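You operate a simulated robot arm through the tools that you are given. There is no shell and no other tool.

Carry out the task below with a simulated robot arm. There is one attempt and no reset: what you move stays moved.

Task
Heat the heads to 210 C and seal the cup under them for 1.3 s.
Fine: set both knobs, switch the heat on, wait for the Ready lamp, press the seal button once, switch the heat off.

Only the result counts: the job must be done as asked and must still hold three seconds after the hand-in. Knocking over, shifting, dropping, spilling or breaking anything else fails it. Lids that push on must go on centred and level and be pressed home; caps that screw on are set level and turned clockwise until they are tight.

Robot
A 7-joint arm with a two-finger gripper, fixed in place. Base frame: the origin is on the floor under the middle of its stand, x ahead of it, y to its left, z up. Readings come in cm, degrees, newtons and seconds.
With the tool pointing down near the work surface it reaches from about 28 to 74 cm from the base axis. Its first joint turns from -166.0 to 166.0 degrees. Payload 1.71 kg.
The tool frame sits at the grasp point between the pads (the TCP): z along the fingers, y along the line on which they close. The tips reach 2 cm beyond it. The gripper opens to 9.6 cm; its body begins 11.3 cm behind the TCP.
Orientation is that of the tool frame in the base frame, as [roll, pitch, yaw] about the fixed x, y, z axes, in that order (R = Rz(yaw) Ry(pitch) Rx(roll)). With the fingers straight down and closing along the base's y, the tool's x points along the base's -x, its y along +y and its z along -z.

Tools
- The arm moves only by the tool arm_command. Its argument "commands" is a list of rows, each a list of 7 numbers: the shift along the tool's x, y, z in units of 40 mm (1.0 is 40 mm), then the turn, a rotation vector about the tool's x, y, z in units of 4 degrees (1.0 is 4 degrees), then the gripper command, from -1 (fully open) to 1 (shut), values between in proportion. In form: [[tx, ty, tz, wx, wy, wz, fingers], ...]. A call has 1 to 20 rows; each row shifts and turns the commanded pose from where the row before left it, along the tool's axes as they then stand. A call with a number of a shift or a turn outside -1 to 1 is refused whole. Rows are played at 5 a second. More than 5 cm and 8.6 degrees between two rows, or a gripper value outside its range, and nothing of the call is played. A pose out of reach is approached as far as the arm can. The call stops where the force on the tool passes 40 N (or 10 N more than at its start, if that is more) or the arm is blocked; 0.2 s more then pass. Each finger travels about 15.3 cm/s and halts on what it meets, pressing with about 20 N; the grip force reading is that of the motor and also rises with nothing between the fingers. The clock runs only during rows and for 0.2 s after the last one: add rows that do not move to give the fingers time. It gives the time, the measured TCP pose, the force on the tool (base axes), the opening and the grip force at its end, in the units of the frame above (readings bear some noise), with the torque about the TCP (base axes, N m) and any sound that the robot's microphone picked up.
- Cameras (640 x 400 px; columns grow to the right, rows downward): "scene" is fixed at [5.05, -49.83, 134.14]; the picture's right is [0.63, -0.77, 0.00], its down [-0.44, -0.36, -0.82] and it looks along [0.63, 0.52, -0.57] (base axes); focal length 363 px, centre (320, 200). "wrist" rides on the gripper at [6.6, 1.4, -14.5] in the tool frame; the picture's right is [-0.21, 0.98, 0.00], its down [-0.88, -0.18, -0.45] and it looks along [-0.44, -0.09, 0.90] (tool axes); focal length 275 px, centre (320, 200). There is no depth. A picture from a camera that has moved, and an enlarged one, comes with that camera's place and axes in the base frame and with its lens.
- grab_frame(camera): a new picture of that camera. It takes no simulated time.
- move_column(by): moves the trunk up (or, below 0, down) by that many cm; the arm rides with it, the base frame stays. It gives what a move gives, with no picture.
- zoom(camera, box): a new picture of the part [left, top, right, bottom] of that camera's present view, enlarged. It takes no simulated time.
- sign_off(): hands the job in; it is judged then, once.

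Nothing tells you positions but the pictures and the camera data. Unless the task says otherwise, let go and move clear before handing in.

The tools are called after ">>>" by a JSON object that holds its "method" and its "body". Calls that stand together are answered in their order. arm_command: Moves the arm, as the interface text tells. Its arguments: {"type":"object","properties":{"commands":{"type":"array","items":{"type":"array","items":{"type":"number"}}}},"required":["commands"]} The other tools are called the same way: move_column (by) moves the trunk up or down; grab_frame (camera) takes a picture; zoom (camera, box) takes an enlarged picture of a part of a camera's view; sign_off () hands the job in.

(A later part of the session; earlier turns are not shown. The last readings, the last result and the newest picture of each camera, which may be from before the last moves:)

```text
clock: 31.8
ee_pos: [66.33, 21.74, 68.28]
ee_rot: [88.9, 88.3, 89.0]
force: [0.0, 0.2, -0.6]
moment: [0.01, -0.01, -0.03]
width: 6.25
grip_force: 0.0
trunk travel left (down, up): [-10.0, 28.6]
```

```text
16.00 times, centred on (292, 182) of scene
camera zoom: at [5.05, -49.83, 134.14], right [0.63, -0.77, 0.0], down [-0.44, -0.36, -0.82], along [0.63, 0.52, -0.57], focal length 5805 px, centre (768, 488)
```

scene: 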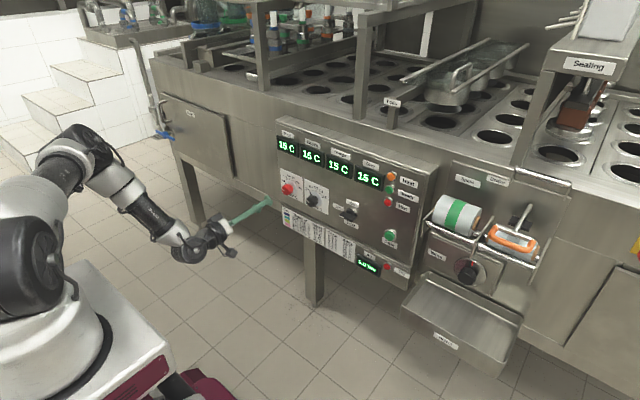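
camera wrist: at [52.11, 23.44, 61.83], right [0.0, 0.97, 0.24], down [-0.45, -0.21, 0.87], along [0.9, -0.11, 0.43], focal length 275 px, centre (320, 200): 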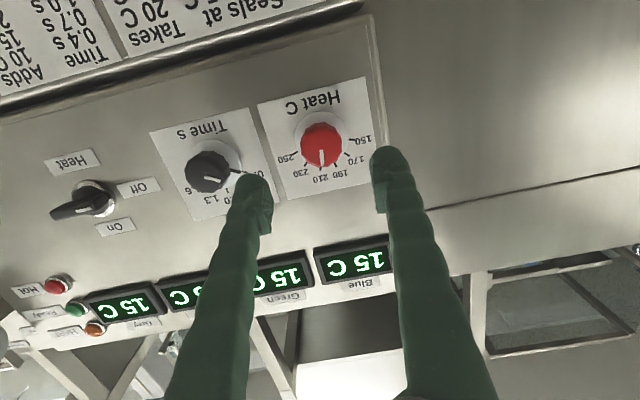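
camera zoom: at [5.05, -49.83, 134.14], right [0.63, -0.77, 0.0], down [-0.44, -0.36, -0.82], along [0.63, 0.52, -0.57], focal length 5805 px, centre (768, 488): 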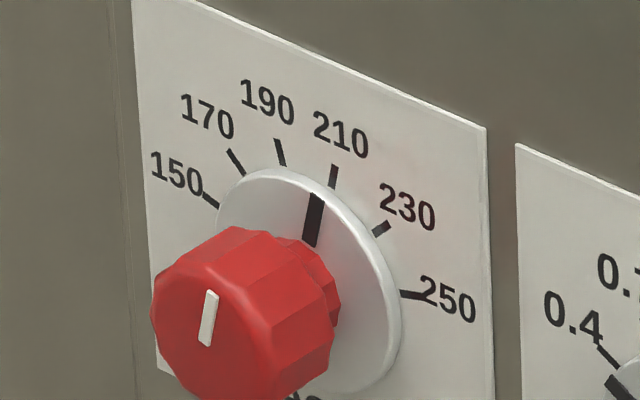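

The pointer now lines up with the 210 tick within half a degree. Next I'll move across to the time knob at (y 11.37, z 68.15), pre-turning −45°.

>>> {"method": "arm_command", "body": {"commands": [[-0.01, -0.52, 0, 0, 0, -0.4, -0.3], [0.01, -0.52, 0, 0, 0, 0, -0.3], [0.01, -0.52, 0, 0, 0, 0, -0.3], [0.01, -0.52, 0, 0, 0, 0, -0.3], [0, -0.53, 0, 0, 0, 0, -0.3], [0, 0, 0, 0, 0, -1, -0.3], [0, 0, 0, 0, 0, -1, -0.3], [0, 0, 0, 0, 0, -1, -0.3], [0, 0, 0, 0, 0, -1, -0.3], [0, 0, 0, 0, 0, -1, -0.3], [0, 0, 0, 0, 0, -1, -0.3], [0, 0, 0, 0, 0, -1, -0.3], [0, 0, 0, 0, 0, -1, -0.3], [0, 0, 0, 0, 0, -1, -0.3], [0, 0, 0, 0, 0, -1, -0.3], [0, 0, 0, 0, 0, -1, -0.3], [0, 0, 0, 0, 0, 0, -0.3]]}}

>>> {"method": "grab_frame", "body": {"camera": "wrist"}}

>>> {"method": "zoom", "body": {"camera": "wrist", "box": [270, 110, 390, 185]}}

```text
clock: 35.4
ee_pos: [66.3, 11.28, 68.02]
ee_rot: [-90.0, 46.1, -90.0]
force: [-0.6, -1.0, 0.2]
moment: [-0.01, -0.01, 0.01]
width: 6.25
grip_force: 0.0
trunk travel left (down, up): [-10.0, 28.6]
```

```text
taken
camera wrist: at [51.86, 7.76, 62.39], right [0.0, 0.85, -0.53], down [-0.44, 0.47, 0.76], along [0.9, 0.24, 0.38], focal length 275 px, centre (320, 200)
```

wrist: 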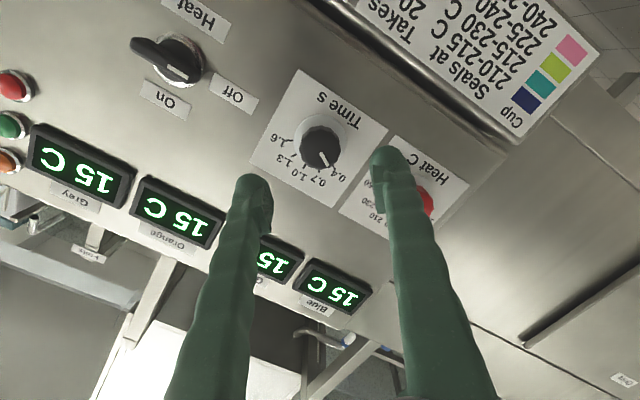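

```text
5.33 times, centred on (330, 148) of wrist
camera zoom: at [51.86, 7.76, 62.39], right [0.0, 0.85, -0.53], down [-0.44, 0.47, 0.76], along [0.9, 0.24, 0.38], focal length 1468 px, centre (267, 480)
```

zoom: 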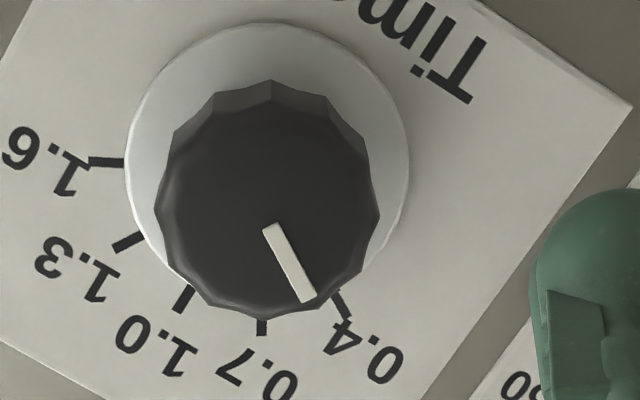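

The time knob is centred between the fingers. I'll advance 8.9 cm and grip it.

>>> {"method": "arm_command", "body": {"commands": [[0, 0, 0.5, 0, 0, 0, -0.3], [0, 0, 0.5, 0, 0, 0, -0.3], [0, 0, 0.5, 0, 0, 0, -0.3], [0, 0, 0.4, 0, 0, 0, -0.3], [0, 0, 0.3, 0, 0, 0, -0.3], [0, 0, 0, 0, 0, 0, -0.3], [0, 0, 0, 0, 0, 0, 0.0], [0, 0, 0, 0, 0, 0, 0.4], [0, 0, 0, 0, 0, 0, 0.6], [0, 0, 0, 0, 0, 0, 0.6]]}}

>>> {"method": "zoom", "body": {"camera": "scene", "box": [296, 180, 336, 205]}}

```text
clock: 37.6
ee_pos: [75.08, 11.39, 68.13]
ee_rot: [-90.1, 46.2, -90.0]
force: [1.8, 6.5, -6.3]
moment: [0.16, 0.05, 0.1]
width: 3.46
grip_force: 35.0
trunk travel left (down, up): [-10.0, 28.6]
```

```text
16.00 times, centred on (316, 192) of scene
camera zoom: at [5.05, -49.83, 134.14], right [0.63, -0.77, 0.0], down [-0.44, -0.36, -0.82], along [0.63, 0.52, -0.57], focal length 5805 px, centre (384, 320)
```

zoom: 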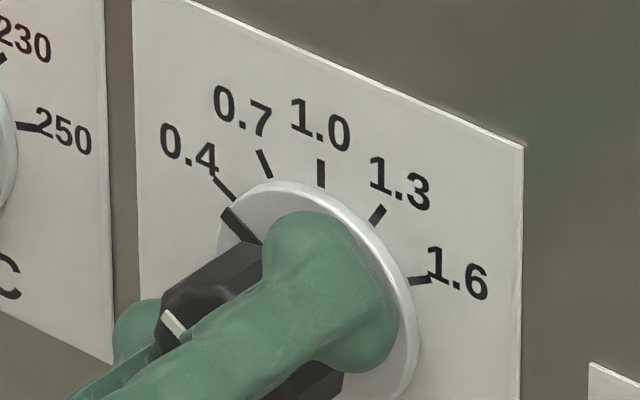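

Gripped. I'll nudge to relieve the small side force and turn clockwise ~44° first.

>>> {"method": "arm_command", "body": {"commands": [[0, 0.03, 0, 0, 0, 0, 0.6], [0, 0, 0, 0, 0, 1, 0.6], [0, 0, 0, 0, 0, 1, 0.6], [0, 0, 0, 0, 0, 1, 0.6], [0, 0, 0, 0, 0, 1, 0.6], [0, 0, 0, 0, 0, 1, 0.6], [0, 0, 0, 0, 0, 1, 0.6], [0, 0, 0, 0, 0, 1, 0.6], [0, 0, 0, 0, 0, 1, 0.6], [0, 0, 0, 0, 0, 0, 0.6]]}}

```text
clock: 39.8
ee_pos: [75.1, 11.39, 68.09]
ee_rot: [-89.7, 78.4, -89.8]
force: [-16.6, -10.4, 6.9]
moment: [0.0, 0.01, -0.15]
width: 3.45
grip_force: 34.8
trunk travel left (down, up): [-10.0, 28.6]
```

>>> {"method": "arm_command", "body": {"commands": [[-0.02, -0.03, -0.03, 0, 0, 0, 0.6], [0, 0, 0, 0, 0, 1, 0.6], [0, 0, 0, 0, 0, 1, 0.6], [0, 0, 0, 0, 0, 1, 0.6], [0, 0, 0, 0, 0, 1, 0.6], [0, 0, 0, 0, 0, 1, 0.6], [0, 0, 0, 0, 0, 1, 0.6], [0, 0, 0, 0, 0, 0, 0.6]]}}

>>> {"method": "zoom", "body": {"camera": "scene", "box": [296, 180, 336, 205]}}

```text
clock: 41.6
ee_pos: [75.15, 11.2, 68.07]
ee_rot: [90.2, 77.6, 90.1]
force: [-2.7, -12.6, -4.1]
moment: [0.0, -0.08, -0.13]
width: 3.47
grip_force: 35.1
trunk travel left (down, up): [-10.0, 28.6]
```

```text
16.00 times, centred on (316, 192) of scene
camera zoom: at [5.05, -49.83, 134.14], right [0.63, -0.77, 0.0], down [-0.44, -0.36, -0.82], along [0.63, 0.52, -0.57], focal length 5805 px, centre (384, 320)
```

zoom: 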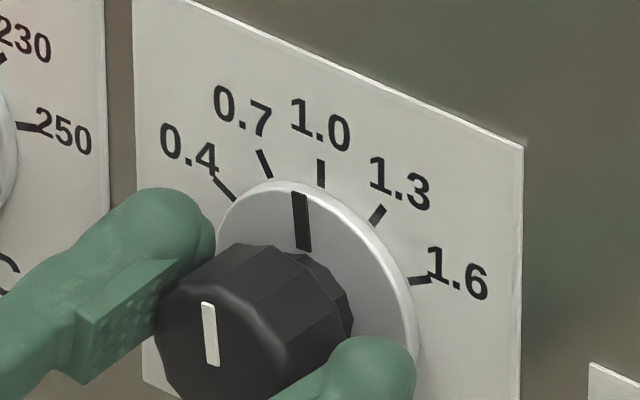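

Index is just short of 1.0. I'll relieve the y force and continue ~32°.

>>> {"method": "arm_command", "body": {"commands": [[0, -0.04, 0, 0, 0, 0, 0.6], [0, 0, 0, 0, 0, 1, 0.6], [0, 0, 0, 0, 0, 1, 0.6], [0, 0, 0, 0, 0, 1, 0.6], [0, 0, 0, 0, 0, 1, 0.6], [0, 0, 0, 0, 0, 1, 0.6], [0, 0, 0, 0, 0, 1, 0.6], [0, 0, 0, 0, 0, 1, 0.6], [0, 0, 0, 0, 0, 1, 0.6], [0, 0, 0, 0, 0, 0, 0.6]]}}

>>> {"method": "zoom", "body": {"camera": "scene", "box": [296, 180, 336, 205]}}

```text
clock: 43.8
ee_pos: [75.15, 11.32, 68.06]
ee_rot: [90.0, 45.6, 90.0]
force: [4.3, -0.6, 1.9]
moment: [0.0, 0.05, 0.07]
width: 3.44
grip_force: 34.9
trunk travel left (down, up): [-10.0, 28.6]
```

```text
16.00 times, centred on (316, 192) of scene
camera zoom: at [5.05, -49.83, 134.14], right [0.63, -0.77, 0.0], down [-0.44, -0.36, -0.82], along [0.63, 0.52, -0.57], focal length 5805 px, centre (384, 320)
```

zoom: 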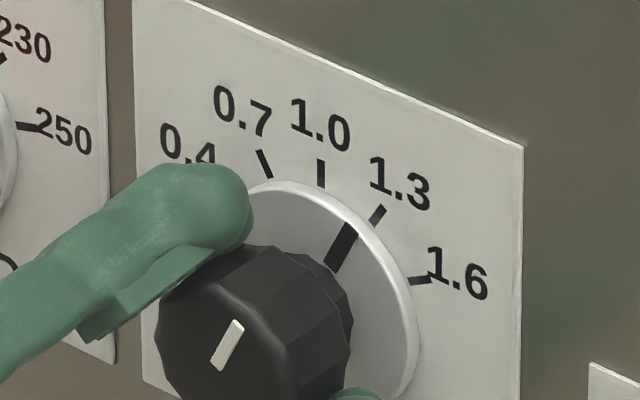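

Index is ~5° short of 1.3. I'll turn a bit more.

>>> {"method": "arm_command", "body": {"commands": [[0, 0, 0, 0, 0, 0.65, 0.6], [0, 0, 0, 0, 0, 0.65, 0.6], [0, 0, 0, 0, 0, 0, 0.6]]}}

>>> {"method": "zoom", "body": {"camera": "scene", "box": [296, 180, 336, 205]}}

```text
clock: 44.6
ee_pos: [75.06, 11.1, 68.05]
ee_rot: [90.0, 40.5, 90.0]
force: [9.1, -0.8, 1.5]
moment: [0.02, -0.01, -0.04]
width: 3.43
grip_force: 35.3
trunk travel left (down, up): [-10.0, 28.6]
```

```text
16.00 times, centred on (316, 192) of scene
camera zoom: at [5.05, -49.83, 134.14], right [0.63, -0.77, 0.0], down [-0.44, -0.36, -0.82], along [0.63, 0.52, -0.57], focal length 5805 px, centre (384, 320)
```

zoom: 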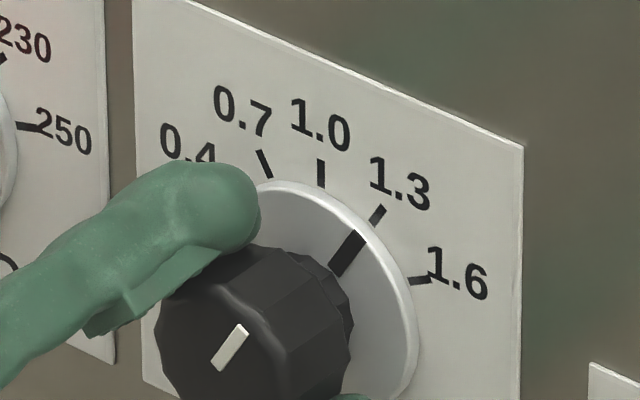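

Now close to 1.3. I'll release, back off and view it along the parallax-free direction.

>>> {"method": "arm_command", "body": {"commands": [[0, 0, 0, 0, 0, 0, 0.3], [0, 0, 0, 0, 0, 0, -0.1], [0, 0, 0, 0, 0, 0, -0.3], [0, 0, 0, 0, 0, 0, -0.3], [0, 0, -0.3, 0, 0, 0, -0.3], [0, 0, -0.5, 0, 0, 0, -0.3], [0, 0, -0.7, 0, 0, 0, -0.3], [0, 0, -0.7, 0, 0, -0.7, -0.3], [0, 0, 0, 0, 0, -1, -0.3], [0, 0, 0, 0, 0, -1, -0.3], [0, 0, 0, 0, 0, -1, -0.3], [0, 0, 0, 0, 0, -1, -0.3], [0, 0, 0, 0, 0, -1, -0.3], [0, 0, 0, 0, 0, -1, -0.3], [0, 0, 0, 0, 0, -1, -0.3], [0, 0, 0, 0, 0, 0, -0.3]]}}

>>> {"method": "zoom", "body": {"camera": "wrist", "box": [296, 146, 344, 176]}}

>>> {"method": "zoom", "body": {"camera": "wrist", "box": [272, 110, 368, 170]}}

>>> {"method": "zoom", "body": {"camera": "scene", "box": [296, 180, 336, 205]}}

```text
clock: 48.0
ee_pos: [66.23, 11.2, 68.09]
ee_rot: [89.8, 71.5, 89.9]
force: [-0.3, 0.3, 0.7]
moment: [0.01, 0.01, 0.0]
width: 6.23
grip_force: 0.1
trunk travel left (down, up): [-10.0, 28.6]
```

```text
13.33 times, centred on (320, 161) of wrist
camera zoom: at [51.79, 14.6, 62.35], right [0.0, 0.86, 0.51], down [-0.45, -0.45, 0.77], along [0.9, -0.23, 0.38], focal length 3670 px, centre (320, 720)
```

zoom: 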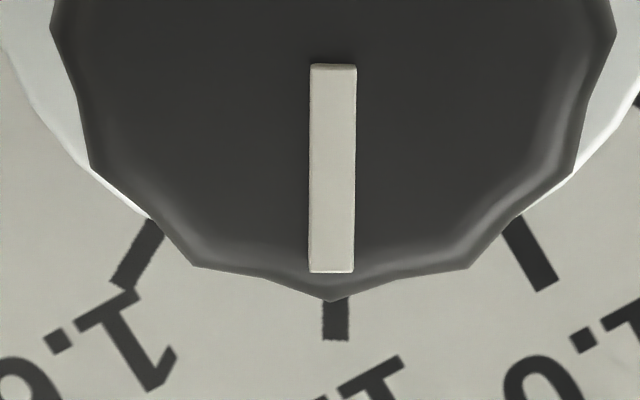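

```text
6.67 times, centred on (320, 140) of wrist
camera zoom: at [51.79, 14.6, 62.35], right [0.0, 0.86, 0.51], down [-0.45, -0.45, 0.77], along [0.9, -0.23, 0.38], focal length 1835 px, centre (320, 600)
```

zoom: 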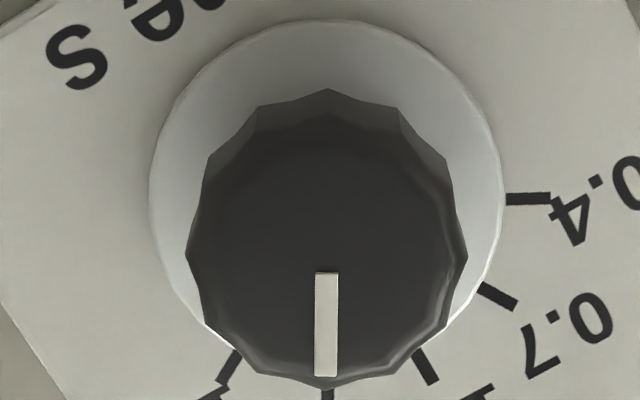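

```text
16.00 times, centred on (316, 192) of scene
camera zoom: at [5.05, -49.83, 134.14], right [0.63, -0.77, 0.0], down [-0.44, -0.36, -0.82], along [0.63, 0.52, -0.57], focal length 5805 px, centre (384, 320)
```

zoom: 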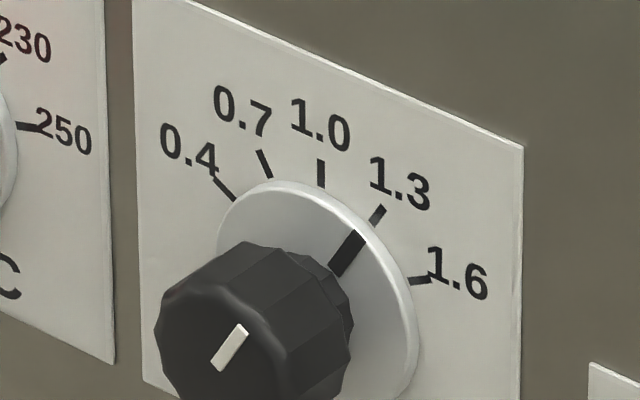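

Both knobs are set (heat 210, time 1.3 within ~1°). Next is the heat switch near (y −2, z 68); I'll inspect its handle shape closely.

>>> {"method": "arm_command", "body": {"commands": [[0, 0, -0.5, 0, 0, -1, -0.3], [0, 0, -0.5, 0, 0, -1, -0.3], [0, 0, 0, 0, 0, -1, -0.3], [0, 0, 0, 0, 0, -1, -0.3], [0, 0, 0, 0, 0, -0.6, -0.3], [0, -0.55, 0, 0, 0, 0, -0.3], [0, -0.55, 0, 0, 0, 0, -0.3], [0, -0.55, 0, 0, 0, 0, -0.3], [0, -0.55, 0, 0, 0, 0, -0.3], [0, -0.55, 0, 0, 0, 0, -0.3], [0, -0.55, 0, 0, 0, 0, -0.3], [0, 0, 0, 0, 0, 0, -0.3]]}}

>>> {"method": "grab_frame", "body": {"camera": "wrist"}}

>>> {"method": "zoom", "body": {"camera": "scene", "box": [330, 195, 378, 225]}}

```text
clock: 50.6
ee_pos: [62.39, -2.07, 67.92]
ee_rot: [88.2, 89.7, 88.2]
force: [0.3, 0.2, -0.7]
moment: [-0.01, 0.01, 0.02]
width: 6.24
grip_force: 0.0
trunk travel left (down, up): [-10.0, 28.6]
```

```text
taken
camera wrist: at [47.93, -0.66, 61.42], right [0.0, 0.98, 0.21], down [-0.44, -0.19, 0.88], along [0.9, -0.09, 0.43], focal length 275 px, centre (320, 200)
```

wrist: 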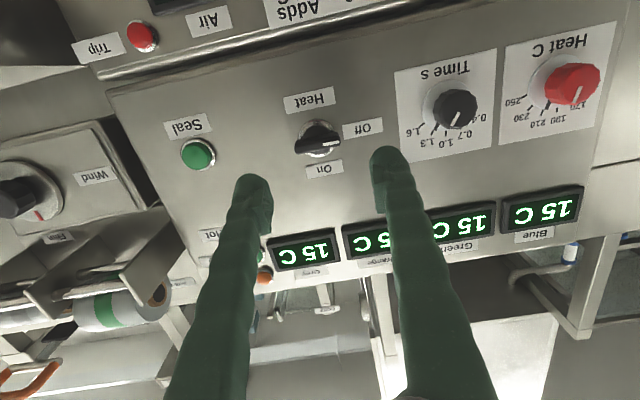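

```text
13.33 times, centred on (354, 210) of scene
camera zoom: at [5.05, -49.83, 134.14], right [0.63, -0.77, 0.0], down [-0.44, -0.36, -0.82], along [0.63, 0.52, -0.57], focal length 4837 px, centre (-133, 67)
```

zoom: 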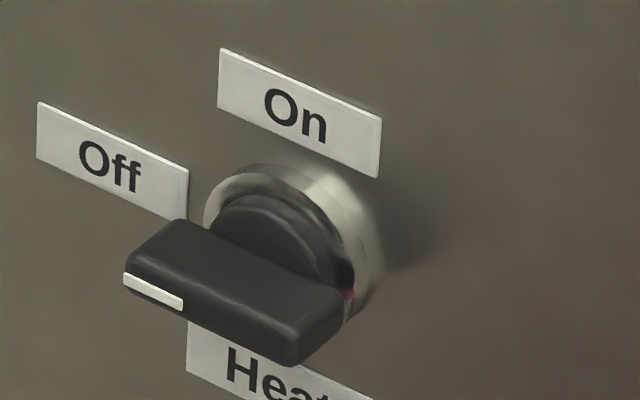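

>>> {"method": "zoom", "body": {"camera": "wrist", "box": [270, 90, 390, 165]}}

```text
5.33 times, centred on (330, 128) of wrist
camera zoom: at [47.93, -0.66, 61.42], right [0.0, 0.98, 0.21], down [-0.44, -0.19, 0.88], along [0.9, -0.09, 0.43], focal length 1468 px, centre (267, 587)
```

zoom: 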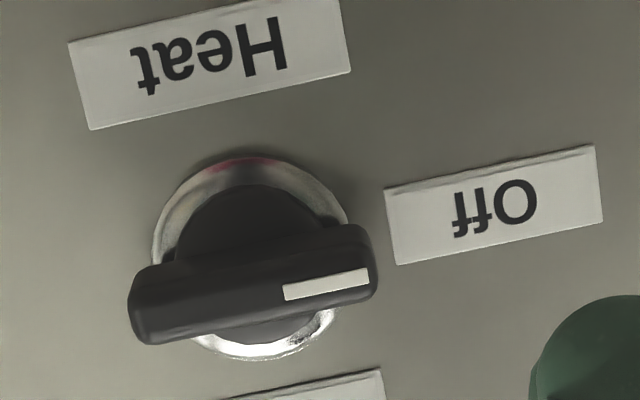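

The switch is a bar handle with its mark toward Off; On is straight up, so it needs a 90° clockwise turn. Axis ≈ (y −2.3, z 68.25), bar front at x≈74.5. I'll rotate the hand −90° so the fingers close above and below the bar.

>>> {"method": "arm_command", "body": {"commands": [[-0.08, -0.06, 0, 0, 0, -1, -0.3], [0, 0, 0, 0, 0, -1, -0.3], [0, 0, 0, 0, 0, -1, -0.3], [0, 0, 0, 0, 0, -1, -0.3], [0, 0, 0, 0, 0, -1, -0.3], [0, 0, 0, 0, 0, -1, -0.3], [0, 0, 0, 0, 0, -1, -0.3], [0, 0, 0, 0, 0, -1, -0.3], [0, 0, 0, 0, 0, -1, -0.3], [0, 0, 0, 0, 0, -1, -0.3], [0, 0, 0, 0, 0, -1, -0.3], [0, 0, 0, 0, 0, -1, -0.3], [0, 0, 0, 0, 0, -1, -0.3], [0, 0, 0, 0, 0, -1, -0.3], [0, 0, 0, 0, 0, -1, -0.3], [0, 0, 0, 0, 0, -1, -0.3], [0, 0, 0, 0, 0, -1, -0.3], [0, 0, 0, 0, 0, -1, -0.3], [0, 0, 0, 0, 0, -1, -0.3], [0, 0, 0, 0, 0, -1, -0.3]]}}

```text
clock: 54.8
ee_pos: [62.22, -2.15, 68.31]
ee_rot: [-90.0, 10.1, -90.0]
force: [-0.4, -0.4, -0.1]
moment: [-0.01, 0.0, 0.05]
width: 6.25
grip_force: 0.0
trunk travel left (down, up): [-10.0, 28.6]
```

>>> {"method": "arm_command", "body": {"commands": [[0, 0, 0, 0, 0, -1, 0.1], [0, 0, 0, 0, 0, -1, 0.1], [0, 0, 0, 0, 0, -0.5, 0.1], [0, 0, 0, 0, 0, 0, 0.1]]}}

>>> {"method": "grab_frame", "body": {"camera": "wrist"}}

>>> {"method": "zoom", "body": {"camera": "wrist", "box": [260, 90, 380, 165]}}

>>> {"method": "grab_frame", "body": {"camera": "scene"}}

```text
clock: 55.8
ee_pos: [62.34, -2.25, 68.48]
ee_rot: [-90.0, 0.0, -89.9]
force: [0.3, -0.5, -0.2]
moment: [-0.01, 0.0, -0.03]
width: 4.36
grip_force: 0.1
trunk travel left (down, up): [-10.0, 28.6]
```

```text
taken
camera wrist: at [47.74, -8.73, 67.1], right [0.0, 0.21, -0.98], down [-0.45, 0.88, 0.19], along [0.9, 0.44, 0.09], focal length 275 px, centre (320, 200)
```

wrist: 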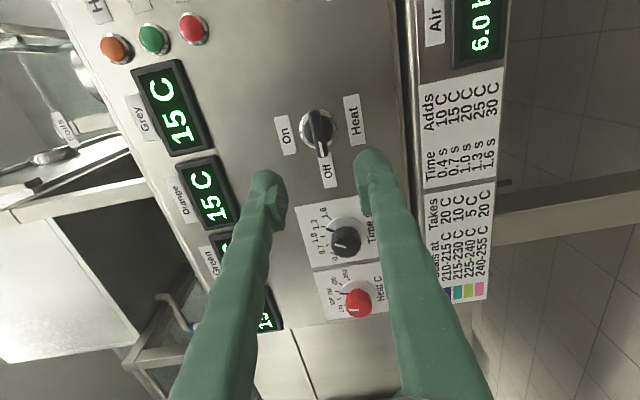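

```text
5.33 times, centred on (320, 128) of wrist
camera zoom: at [47.74, -8.73, 67.1], right [0.0, 0.21, -0.98], down [-0.45, 0.88, 0.19], along [0.9, 0.44, 0.09], focal length 1468 px, centre (320, 587)
```

zoom: 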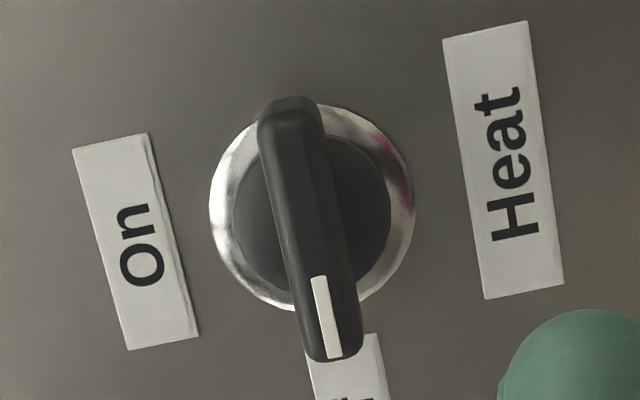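

```text
taken
```

scene: 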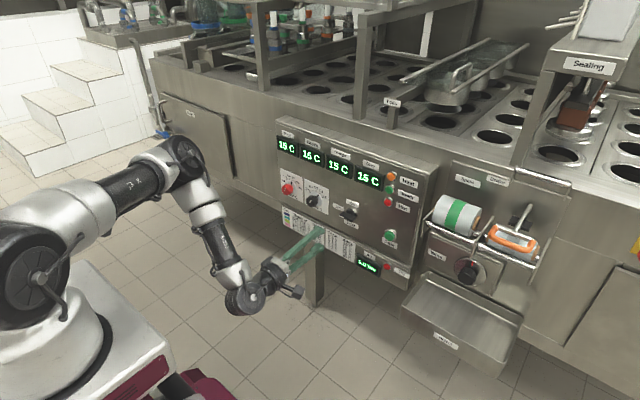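

Triangulating from two views: switch axis ≈ (y −2.4, z 68.5), bar front x≈75.05. I'll approach until the tips are just in front of the bar.

>>> {"method": "arm_command", "body": {"commands": [[0.04, 0, 0.5, 0, 0, 0, 0.1], [0, 0, 0.5, 0, 0, 0, 0.1], [0, 0, 0.5, 0, 0, 0, 0.1], [0, 0, 0.5, 0, 0, 0, 0.1], [0, 0, 0.4, 0, 0, 0, 0.1], [0, 0, 0.1, 0, 0, 0, 0.1], [0, 0, 0, 0, 0, 0, 0.1]]}}

>>> {"method": "grab_frame", "body": {"camera": "wrist"}}

>>> {"method": "zoom", "body": {"camera": "scene", "box": [314, 185, 394, 235]}}

```text
clock: 57.4
ee_pos: [72.08, -2.34, 68.33]
ee_rot: [-89.9, 0.2, -89.9]
force: [0.1, 0.0, 0.8]
moment: [-0.04, 0.0, 0.01]
width: 4.32
grip_force: 0.0
trunk travel left (down, up): [-10.0, 28.6]
```

```text
taken
camera wrist: at [57.62, -8.9, 66.94], right [0.0, 0.21, -0.98], down [-0.44, 0.88, 0.19], along [0.9, 0.43, 0.09], focal length 275 px, centre (320, 200)
```

wrist: 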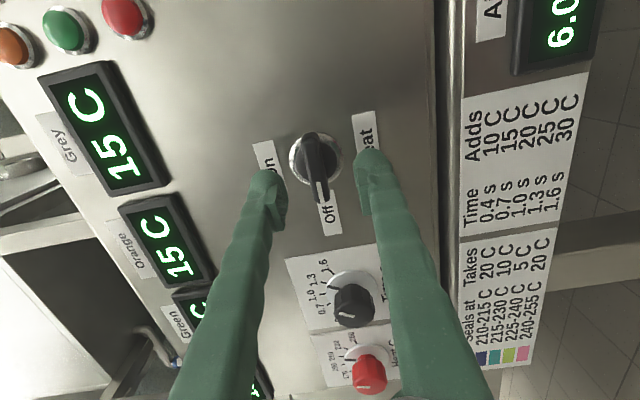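

```text
8.00 times, centred on (354, 210) of scene
camera zoom: at [5.05, -49.83, 134.14], right [0.63, -0.77, 0.0], down [-0.44, -0.36, -0.82], along [0.63, 0.52, -0.57], focal length 2902 px, centre (48, 120)
```

zoom: 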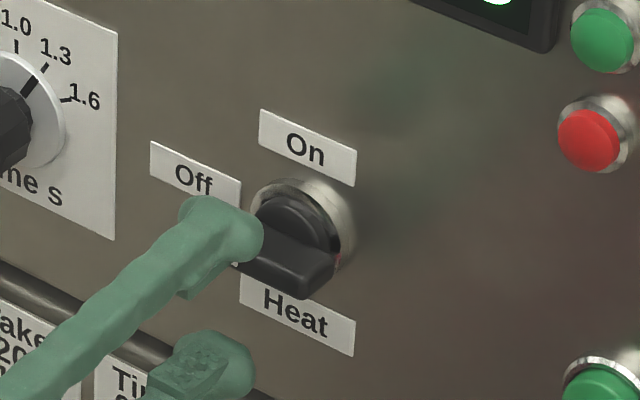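

The bar lies between the fingers with small upward offset. I'll advance 2.4 cm and close gently.

>>> {"method": "arm_command", "body": {"commands": [[0.01, -0.03, 0.2, 0, 0, 0, 0.1], [0, 0, 0.2, 0, 0, 0, 0.1], [0, 0, 0.2, 0, 0, 0, 0.1], [0, 0, 0, 0, 0, 0, 0.1], [0, 0, 0, 0, 0, 0, 0.3], [0, 0, 0, 0, 0, 0, 0.5], [0, 0, 0, 0, 0, 0, 0.7], [0, 0, 0, 0, 0, 0, 0.9], [0, 0, 0, 0, 0, 0, 0.9]]}}

>>> {"method": "grab_frame", "body": {"camera": "wrist"}}

>>> {"method": "zoom", "body": {"camera": "scene", "box": [314, 185, 394, 235]}}

```text
clock: 59.4
ee_pos: [74.56, -2.5, 68.41]
ee_rot: [-90.0, 0.2, -90.0]
force: [0.5, -0.5, 0.8]
moment: [-0.01, -0.01, -0.01]
width: 1.11
grip_force: 35.3
trunk travel left (down, up): [-10.0, 28.6]
```

```text
taken
camera wrist: at [60.14, -8.95, 67.19], right [0.0, 0.21, -0.98], down [-0.45, 0.88, 0.19], along [0.9, 0.43, 0.09], focal length 275 px, centre (320, 200)
```

wrist: 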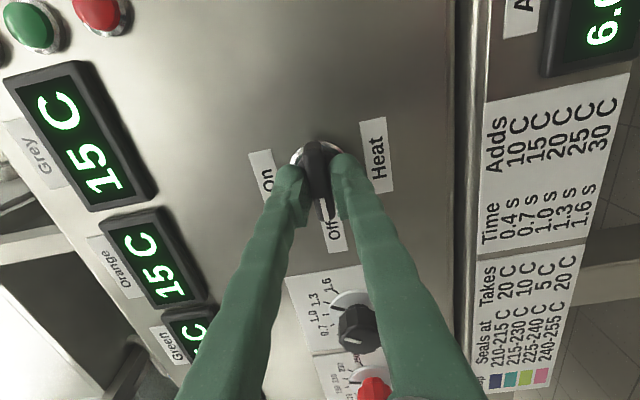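

```text
8.00 times, centred on (354, 210) of scene
camera zoom: at [5.05, -49.83, 134.14], right [0.63, -0.77, 0.0], down [-0.44, -0.36, -0.82], along [0.63, 0.52, -0.57], focal length 2902 px, centre (48, 120)
```

zoom: 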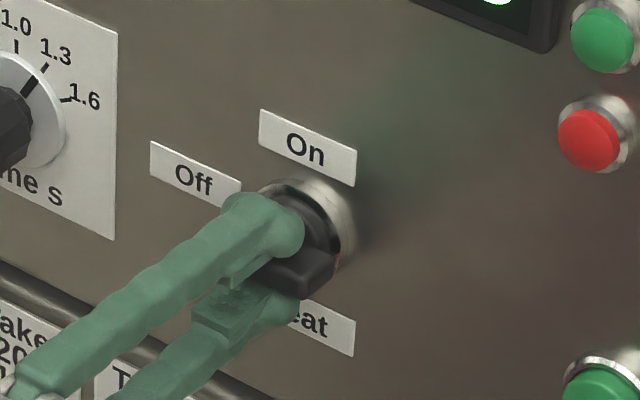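

The bar is gripped (1.1 cm). I'll turn clockwise in stages while watching forces.

>>> {"method": "arm_command", "body": {"commands": [[0, 0, 0, 0, 0, 1, 0.9], [0, 0, 0, 0, 0, 1, 0.9], [0, 0, 0, 0, 0, 1, 0.9], [0, 0, 0, 0, 0, 1, 0.9], [0, 0, 0, 0, 0, 1, 0.9], [0, 0, 0, 0, 0, 1, 0.9], [0, 0, 0, 0, 0, 1, 0.9], [0, 0, 0, 0, 0, 1, 0.9], [0, 0, 0, 0, 0, 0, 0.9]]}}

>>> {"method": "zoom", "body": {"camera": "scene", "box": [314, 185, 394, 235]}}

```text
clock: 61.4
ee_pos: [74.67, -2.41, 68.48]
ee_rot: [-89.8, 32.3, -89.8]
force: [-4.4, -4.6, 10.5]
moment: [-0.03, -0.08, -0.09]
width: 1.09
grip_force: 34.7
trunk travel left (down, up): [-10.0, 28.6]
```

```text
8.00 times, centred on (354, 210) of scene
camera zoom: at [5.05, -49.83, 134.14], right [0.63, -0.77, 0.0], down [-0.44, -0.36, -0.82], along [0.63, 0.52, -0.57], focal length 2902 px, centre (48, 120)
```

zoom: 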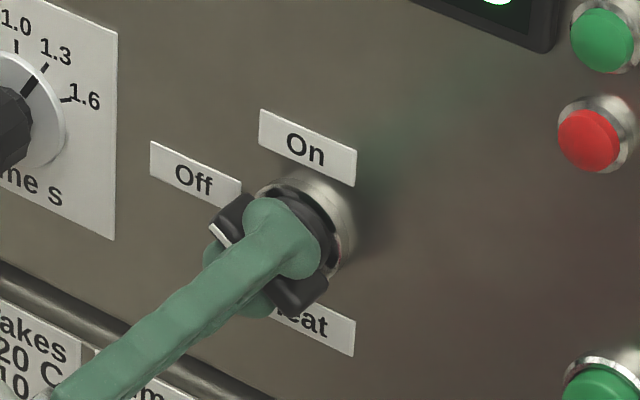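

The switch follows with low force. I'll continue turning.

>>> {"method": "arm_command", "body": {"commands": [[-0.02, -0.01, 0, 0, 0, 1, 0.9], [0, 0, 0, 0, 0, 1, 0.9], [0, 0, 0, 0, 0, 1, 0.9], [0, 0, 0, 0, 0, 1, 0.9], [0, 0, 0, 0, 0, 1, 0.9], [0, 0, 0, 0, 0, 1, 0.9], [0, 0, 0, 0, 0, 1, 0.9], [0, 0, 0, 0, 0, 1, 0.9], [0, 0, 0, 0, 0, 0, 0.9]]}}

>>> {"method": "zoom", "body": {"camera": "scene", "box": [270, 130, 430, 230]}}

```text
clock: 63.4
ee_pos: [74.47, -2.42, 68.57]
ee_rot: [-89.8, 64.4, -89.7]
force: [-0.8, -1.8, 7.7]
moment: [-0.03, -0.05, 0.01]
width: 1.1
grip_force: 34.9
trunk travel left (down, up): [-10.0, 28.6]
```

```text
4.00 times, centred on (350, 180) of scene
camera zoom: at [5.05, -49.83, 134.14], right [0.63, -0.77, 0.0], down [-0.44, -0.36, -0.82], along [0.63, 0.52, -0.57], focal length 1451 px, centre (200, 280)
```

zoom: 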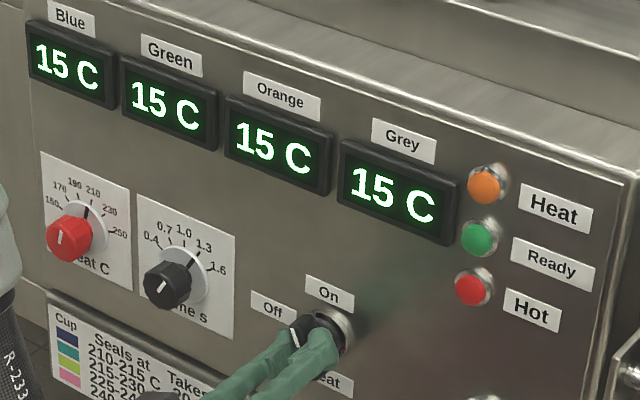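

>>> {"method": "arm_command", "body": {"commands": [[-0.01, 0, 0, 0, 0, 1, 0.9], [0, 0, 0, 0, 0, 1, 0.9], [0, 0, 0, 0, 0, 1, 0.9], [0, 0, 0, 0, 0, 1, 0.9], [0, 0, 0, 0, 0, 1, 0.9], [0, 0, 0, 0, 0, 1, 0.9], [0, 0, 0, 0, 0, 0.4, 0.9], [0, 0, 0, 0, 0, 0, 0.9]]}}

>>> {"method": "zoom", "body": {"camera": "scene", "box": [270, 130, 430, 230]}}

>>> {"method": "zoom", "body": {"camera": "wrist", "box": [240, 120, 400, 220]}}

```text
clock: 65.2
ee_pos: [74.57, -2.44, 68.63]
ee_rot: [-117.3, 89.7, -117.2]
force: [1.0, -7.8, 1.6]
moment: [-0.01, -0.16, -0.04]
width: 1.1
grip_force: 35.4
trunk travel left (down, up): [-10.0, 28.6]
```

```text
4.00 times, centred on (350, 180) of scene
camera zoom: at [5.05, -49.83, 134.14], right [0.63, -0.77, 0.0], down [-0.44, -0.36, -0.82], along [0.63, 0.52, -0.57], focal length 1451 px, centre (200, 280)
```

zoom: 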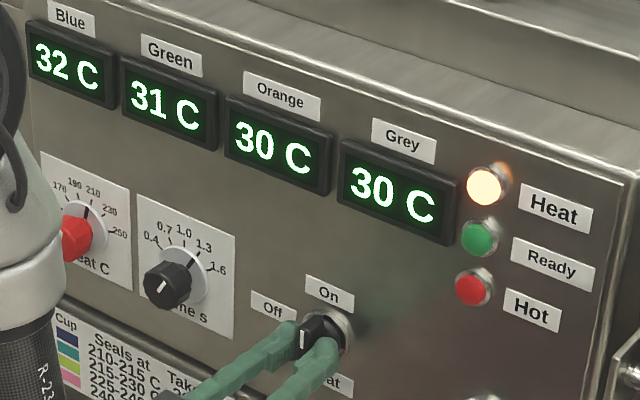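

```text
4.00 times, centred on (320, 170) of wrist
camera zoom: at [60.13, -1.09, 62.14], right [0.0, 0.98, 0.2], down [-0.44, -0.18, 0.88], along [0.9, -0.09, 0.43], focal length 1101 px, centre (320, 320)
```

zoom: 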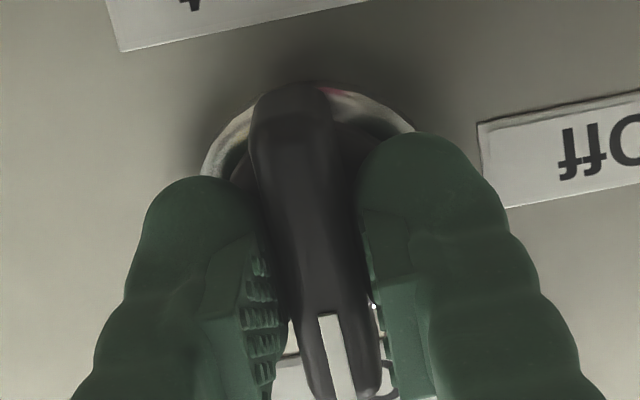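

Heat is on: the Heat lamp glows and temperatures are rising. I'll let go of the switch, back off and move toward the seal button while watching.

>>> {"method": "arm_command", "body": {"commands": [[0, 0, 0, 0, 0, 0, 0.5], [0, 0, 0, 0, 0, 0, 0.1], [0, 0, 0, 0, 0, 0, 0.1], [0, 0, -0.4, 0, 0, 0, 0.1], [0, 0, -0.6, 0, 0, 0, 0.1], [0, 0, -0.7, 0, 0, 0, 0.1], [0, 0, -0.7, 0, 0, 0, 0.1], [0, 0, 0, 0, 0, 0, 0.1]]}}

>>> {"method": "zoom", "body": {"camera": "scene", "box": [270, 130, 430, 230]}}

>>> {"method": "grab_frame", "body": {"camera": "wrist"}}

>>> {"method": "zoom", "body": {"camera": "wrist", "box": [140, 110, 260, 185]}}

```text
clock: 67.0
ee_pos: [65.19, -2.34, 68.56]
ee_rot: [-76.2, 89.8, -76.2]
force: [0.5, 0.0, 0.8]
moment: [-0.05, -0.02, 0.0]
width: 4.33
grip_force: 0.0
trunk travel left (down, up): [-10.0, 28.6]
```

```text
4.00 times, centred on (350, 180) of scene
camera zoom: at [5.05, -49.83, 134.14], right [0.63, -0.77, 0.0], down [-0.44, -0.36, -0.82], along [0.63, 0.52, -0.57], focal length 1451 px, centre (200, 280)
```

zoom: 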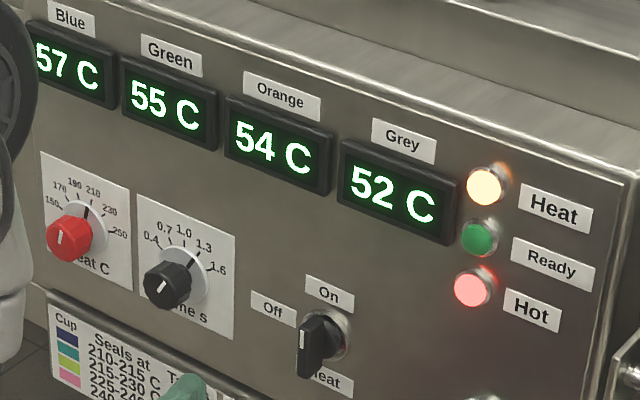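

```text
taken
camera wrist: at [50.77, -0.89, 62.05], right [0.0, 0.98, 0.2], down [-0.45, -0.18, 0.88], along [0.9, -0.09, 0.44], focal length 275 px, centre (320, 200)
```

wrist: 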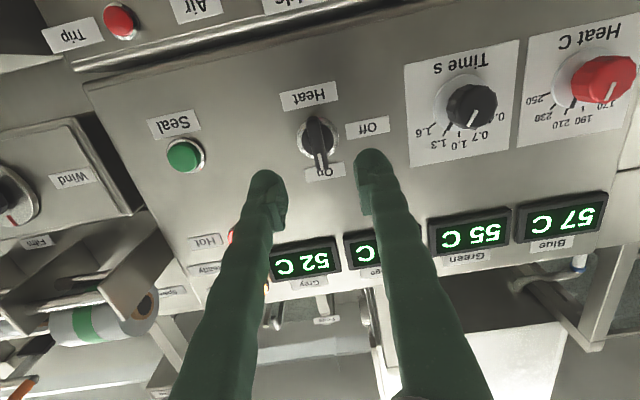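

```text
5.33 times, centred on (200, 148) of wrist
camera zoom: at [50.77, -0.89, 62.05], right [0.0, 0.98, 0.2], down [-0.45, -0.18, 0.88], along [0.9, -0.09, 0.44], focal length 1468 px, centre (960, 480)
```

zoom: 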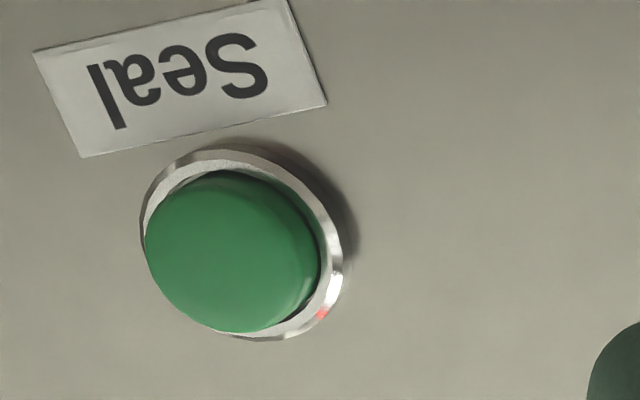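

Temperatures climb at about 13 °C/s; Hot lamp is lit. The seal button axis is ≈ (y −15.85, z 67.6), cap front x≈77.2. I'll close the fingers and line up in front of it.

>>> {"method": "arm_command", "body": {"commands": [[0.03, -0.48, 0, 0, 0, 0, 1], [0.03, -0.48, 0, 0, 0, 0, 1], [0.03, -0.48, 0, 0, 0, 0, 1], [0.04, -0.48, 0, 0, 0, 0, 1], [0.04, -0.48, 0, 0, 0, 0, 1], [0.04, -0.48, 0, 0, 0, 0, 1], [0.03, -0.49, 0, 0, 0, 0, 1], [0, 0, 0.5, 0, 0, 0, 1], [0, 0, 0.5, 0, 0, 0, 1], [0, 0, 0, 0, 0, 0, 1]]}}

>>> {"method": "grab_frame", "body": {"camera": "wrist"}}

>>> {"method": "zoom", "body": {"camera": "scene", "box": [270, 130, 430, 230]}}

>>> {"method": "zoom", "body": {"camera": "scene", "box": [330, 190, 430, 252]}}

```text
clock: 69.2
ee_pos: [68.98, -15.98, 67.64]
ee_rot: [-78.1, 89.8, -78.1]
force: [-0.5, 0.5, -0.1]
moment: [0.03, 0.0, -0.01]
width: 0.0
grip_force: 19.9
trunk travel left (down, up): [-10.0, 28.6]
```

```text
taken
camera wrist: at [54.51, -14.65, 61.13], right [0.0, 0.98, 0.2], down [-0.45, -0.18, 0.88], along [0.9, -0.09, 0.44], focal length 275 px, centre (320, 200)
```

wrist: 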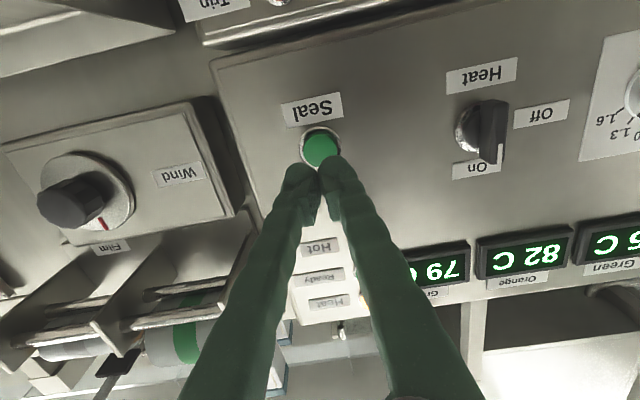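

```text
4.00 times, centred on (350, 180) of scene
camera zoom: at [5.05, -49.83, 134.14], right [0.63, -0.77, 0.0], down [-0.44, -0.36, -0.82], along [0.63, 0.52, -0.57], focal length 1451 px, centre (200, 280)
```

zoom: 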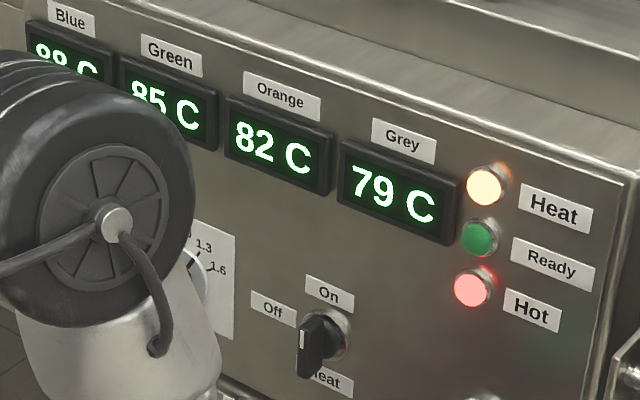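

```text
6.40 times, centred on (380, 221) of scene
camera zoom: at [5.05, -49.83, 134.14], right [0.63, -0.77, 0.0], down [-0.44, -0.36, -0.82], along [0.63, 0.52, -0.57], focal length 2322 px, centre (-64, 66)
```

zoom: 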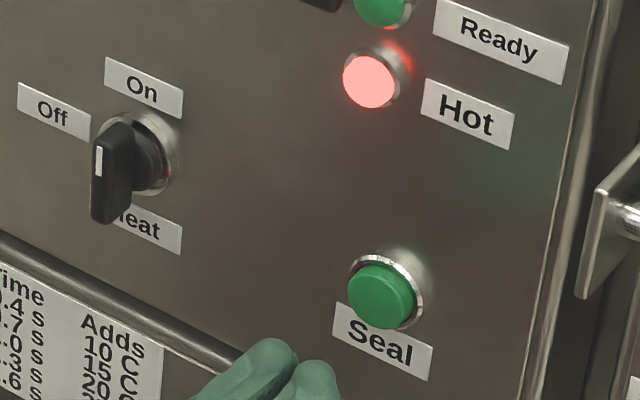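

The fingertips are lined up with the seal button, ~6 cm away. I'll wait for the heads to reach temperature.

>>> {"method": "arm_command", "body": {"commands": [[0, 0, 0, 0, 0, 0, 1], [0, 0, 0, 0, 0, 0, 1], [0, 0, 0, 0, 0, 0, 1], [0, 0, 0, 0, 0, 0, 1], [0, 0, 0, 0, 0, 0, 1], [0, 0, 0, 0, 0, 0, 1], [0, 0, 0, 0, 0, 0, 1], [0, 0, 0, 0, 0, 0, 1], [0, 0, 0, 0, 0, 0, 1], [0, 0, 0, 0, 0, 0, 1], [0, 0, 0, 0, 0, 0, 1], [0, 0, 0, 0, 0, 0, 1], [0, 0, 0, 0, 0, 0, 1], [0, 0, 0, 0, 0, 0, 1], [0, 0, 0, 0, 0, 0, 1], [0, 0, 0, 0, 0, 0, 1], [0, 0, 0, 0, 0, 0, 1], [0, 0, 0, 0, 0, 0, 1], [0, 0, 0, 0, 0, 0, 1], [0, 0, 0, 0, 0, 0, 1]]}}

>>> {"method": "zoom", "body": {"camera": "scene", "box": [270, 130, 430, 230]}}

```text
clock: 73.4
ee_pos: [68.86, -16.07, 67.68]
ee_rot: [-79.8, 89.9, -79.9]
force: [-0.2, -0.2, -0.9]
moment: [-0.02, 0.0, 0.0]
width: 0.02
grip_force: 19.5
trunk travel left (down, up): [-10.0, 28.6]
```

```text
4.00 times, centred on (350, 180) of scene
camera zoom: at [5.05, -49.83, 134.14], right [0.63, -0.77, 0.0], down [-0.44, -0.36, -0.82], along [0.63, 0.52, -0.57], focal length 1451 px, centre (200, 280)
```

zoom: 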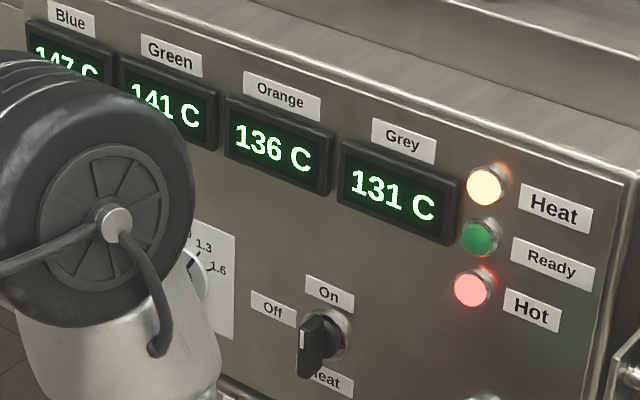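

Heads are at 131–147 °C. I'll use the waiting time to bring the tips to about 1 cm in front of the button and keep waiting.

>>> {"method": "arm_command", "body": {"commands": [[0, 0, 0.4, 0, 0, 0, 1], [0, 0, 0.4, 0, 0, 0, 1], [0, 0, 0.3, 0, 0, 0, 1], [0, 0, 0.15, 0, 0, 0, 1], [0, 0, 0, 0, 0, 0, 1], [0, 0, 0, 0, 0, 0, 1], [0, 0, 0, 0, 0, 0, 1], [0, 0, 0, 0, 0, 0, 1], [0, 0, 0, 0, 0, 0, 1], [0, 0, 0, 0, 0, 0, 1], [0, 0, 0, 0, 0, 0, 1], [0, 0, 0, 0, 0, 0, 1], [0, 0, 0, 0, 0, 0, 1], [0, 0, 0, 0, 0, 0, 1], [0, 0, 0, 0, 0, 0, 1], [0, 0, 0, 0, 0, 0, 1], [0, 0, 0, 0, 0, 0, 1], [0, 0, 0, 0, 0, 0, 1], [0, 0, 0, 0, 0, 0, 1], [0, 0, 0, 0, 0, 0, 1]]}}

>>> {"method": "zoom", "body": {"camera": "scene", "box": [270, 130, 430, 230]}}

>>> {"method": "zoom", "body": {"camera": "scene", "box": [360, 212, 424, 252]}}

>>> {"method": "grab_frame", "body": {"camera": "wrist"}}

```text
clock: 77.6
ee_pos: [74.0, -15.82, 67.57]
ee_rot: [-79.4, 89.8, -79.4]
force: [0.3, -0.4, 1.0]
moment: [0.03, -0.03, 0.02]
width: 0.02
grip_force: 20.3
trunk travel left (down, up): [-10.0, 28.6]
```

```text
4.00 times, centred on (350, 180) of scene
camera zoom: at [5.05, -49.83, 134.14], right [0.63, -0.77, 0.0], down [-0.44, -0.36, -0.82], along [0.63, 0.52, -0.57], focal length 1451 px, centre (200, 280)
```

zoom: 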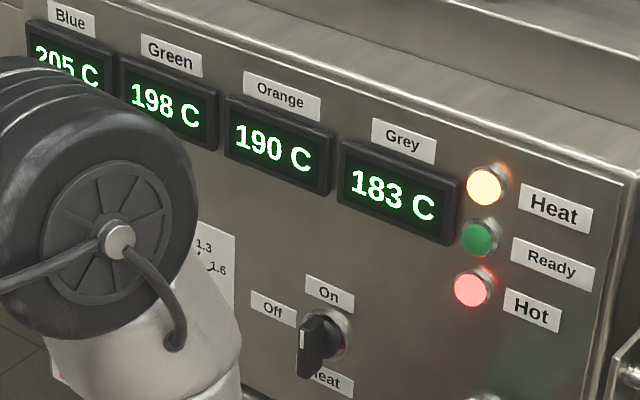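

```text
10.00 times, centred on (392, 232) of scene
camera zoom: at [5.05, -49.83, 134.14], right [0.63, -0.77, 0.0], down [-0.44, -0.36, -0.82], along [0.63, 0.52, -0.57], focal length 3628 px, centre (-400, -120)
```

zoom: 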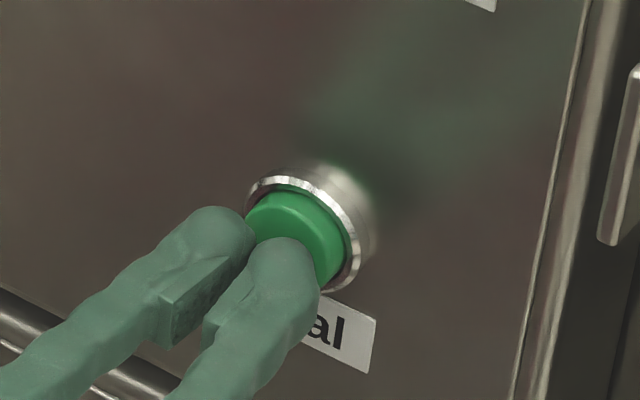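

```text
taken
camera wrist: at [59.59, -14.38, 61.17], right [0.0, 0.98, 0.2], down [-0.45, -0.18, 0.88], along [0.9, -0.09, 0.44], focal length 275 px, centre (320, 200)
```

wrist: 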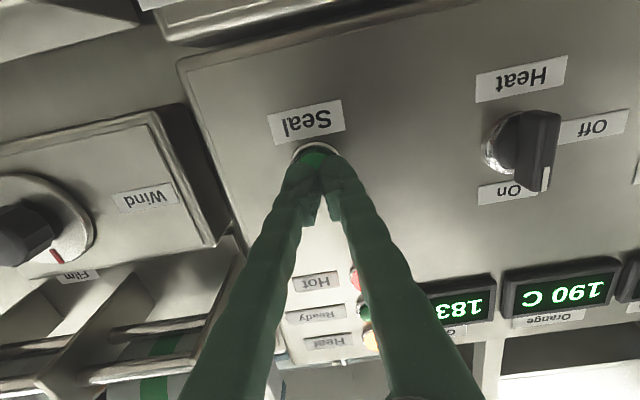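

Heads are at 183–205 °C; fingertips are centred on the button. I'll wait a little longer.

>>> {"method": "arm_command", "body": {"commands": [[0, 0, 0, 0, 0, 0, 1], [0, 0, 0, 0, 0, 0, 1], [0, 0, 0, 0, 0, 0, 1], [0, 0, 0, 0, 0, 0, 1], [0, 0, 0, 0, 0, 0, 1], [0, 0, 0, 0, 0, 0, 1], [0, 0, 0, 0, 0, 0, 1], [0, 0, 0, 0, 0, 0, 1], [0, 0, 0, 0, 0, 0, 1], [0, 0, 0, 0, 0, 0, 1], [0, 0, 0, 0, 0, 0, 1], [0, 0, 0, 0, 0, 0, 1]]}}

>>> {"method": "zoom", "body": {"camera": "scene", "box": [270, 130, 430, 230]}}

```text
clock: 80.2
ee_pos: [74.1, -15.85, 67.58]
ee_rot: [-79.7, 89.8, -79.7]
force: [0.5, -0.7, 0.2]
moment: [-0.02, 0.03, 0.02]
width: 0.01
grip_force: 20.3
trunk travel left (down, up): [-10.0, 28.6]
```

```text
4.00 times, centred on (350, 180) of scene
camera zoom: at [5.05, -49.83, 134.14], right [0.63, -0.77, 0.0], down [-0.44, -0.36, -0.82], along [0.63, 0.52, -0.57], focal length 1451 px, centre (200, 280)
```

zoom: 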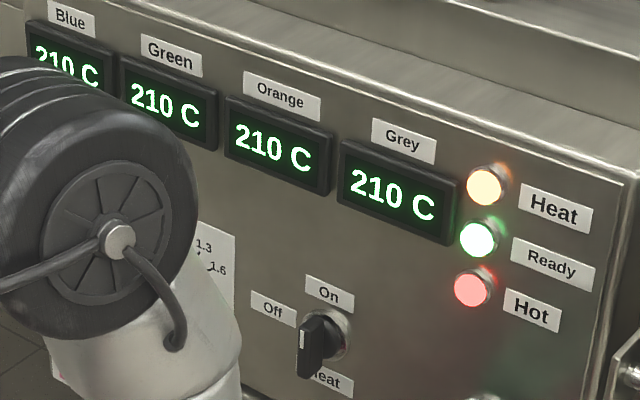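

All four heads read 210 °C and the Ready lamp is on. I'll press the seal button, advancing slowly.

>>> {"method": "arm_command", "body": {"commands": [[0, 0, 0.1, 0, 0, 0, 1], [0, 0, 0.1, 0, 0, 0, 1], [0, 0, 0.05, 0, 0, 0, 1], [0, 0, 0.05, 0, 0, 0, 1]]}}

>>> {"method": "zoom", "body": {"camera": "scene", "box": [360, 212, 424, 252]}}

```text
clock: 81.2
ee_pos: [75.14, -15.99, 67.55]
ee_rot: [-75.4, 89.8, -75.5]
force: [-5.8, 1.1, 1.4]
moment: [-0.02, -0.07, 0.04]
width: 0.6
grip_force: 29.2
trunk travel left (down, up): [-10.0, 28.6]
heard: click
```

```text
10.00 times, centred on (392, 232) of scene
camera zoom: at [5.05, -49.83, 134.14], right [0.63, -0.77, 0.0], down [-0.44, -0.36, -0.82], along [0.63, 0.52, -0.57], focal length 3628 px, centre (-400, -120)
```

zoom: 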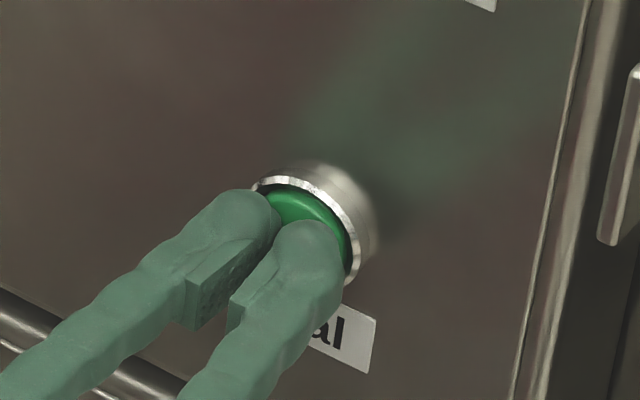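

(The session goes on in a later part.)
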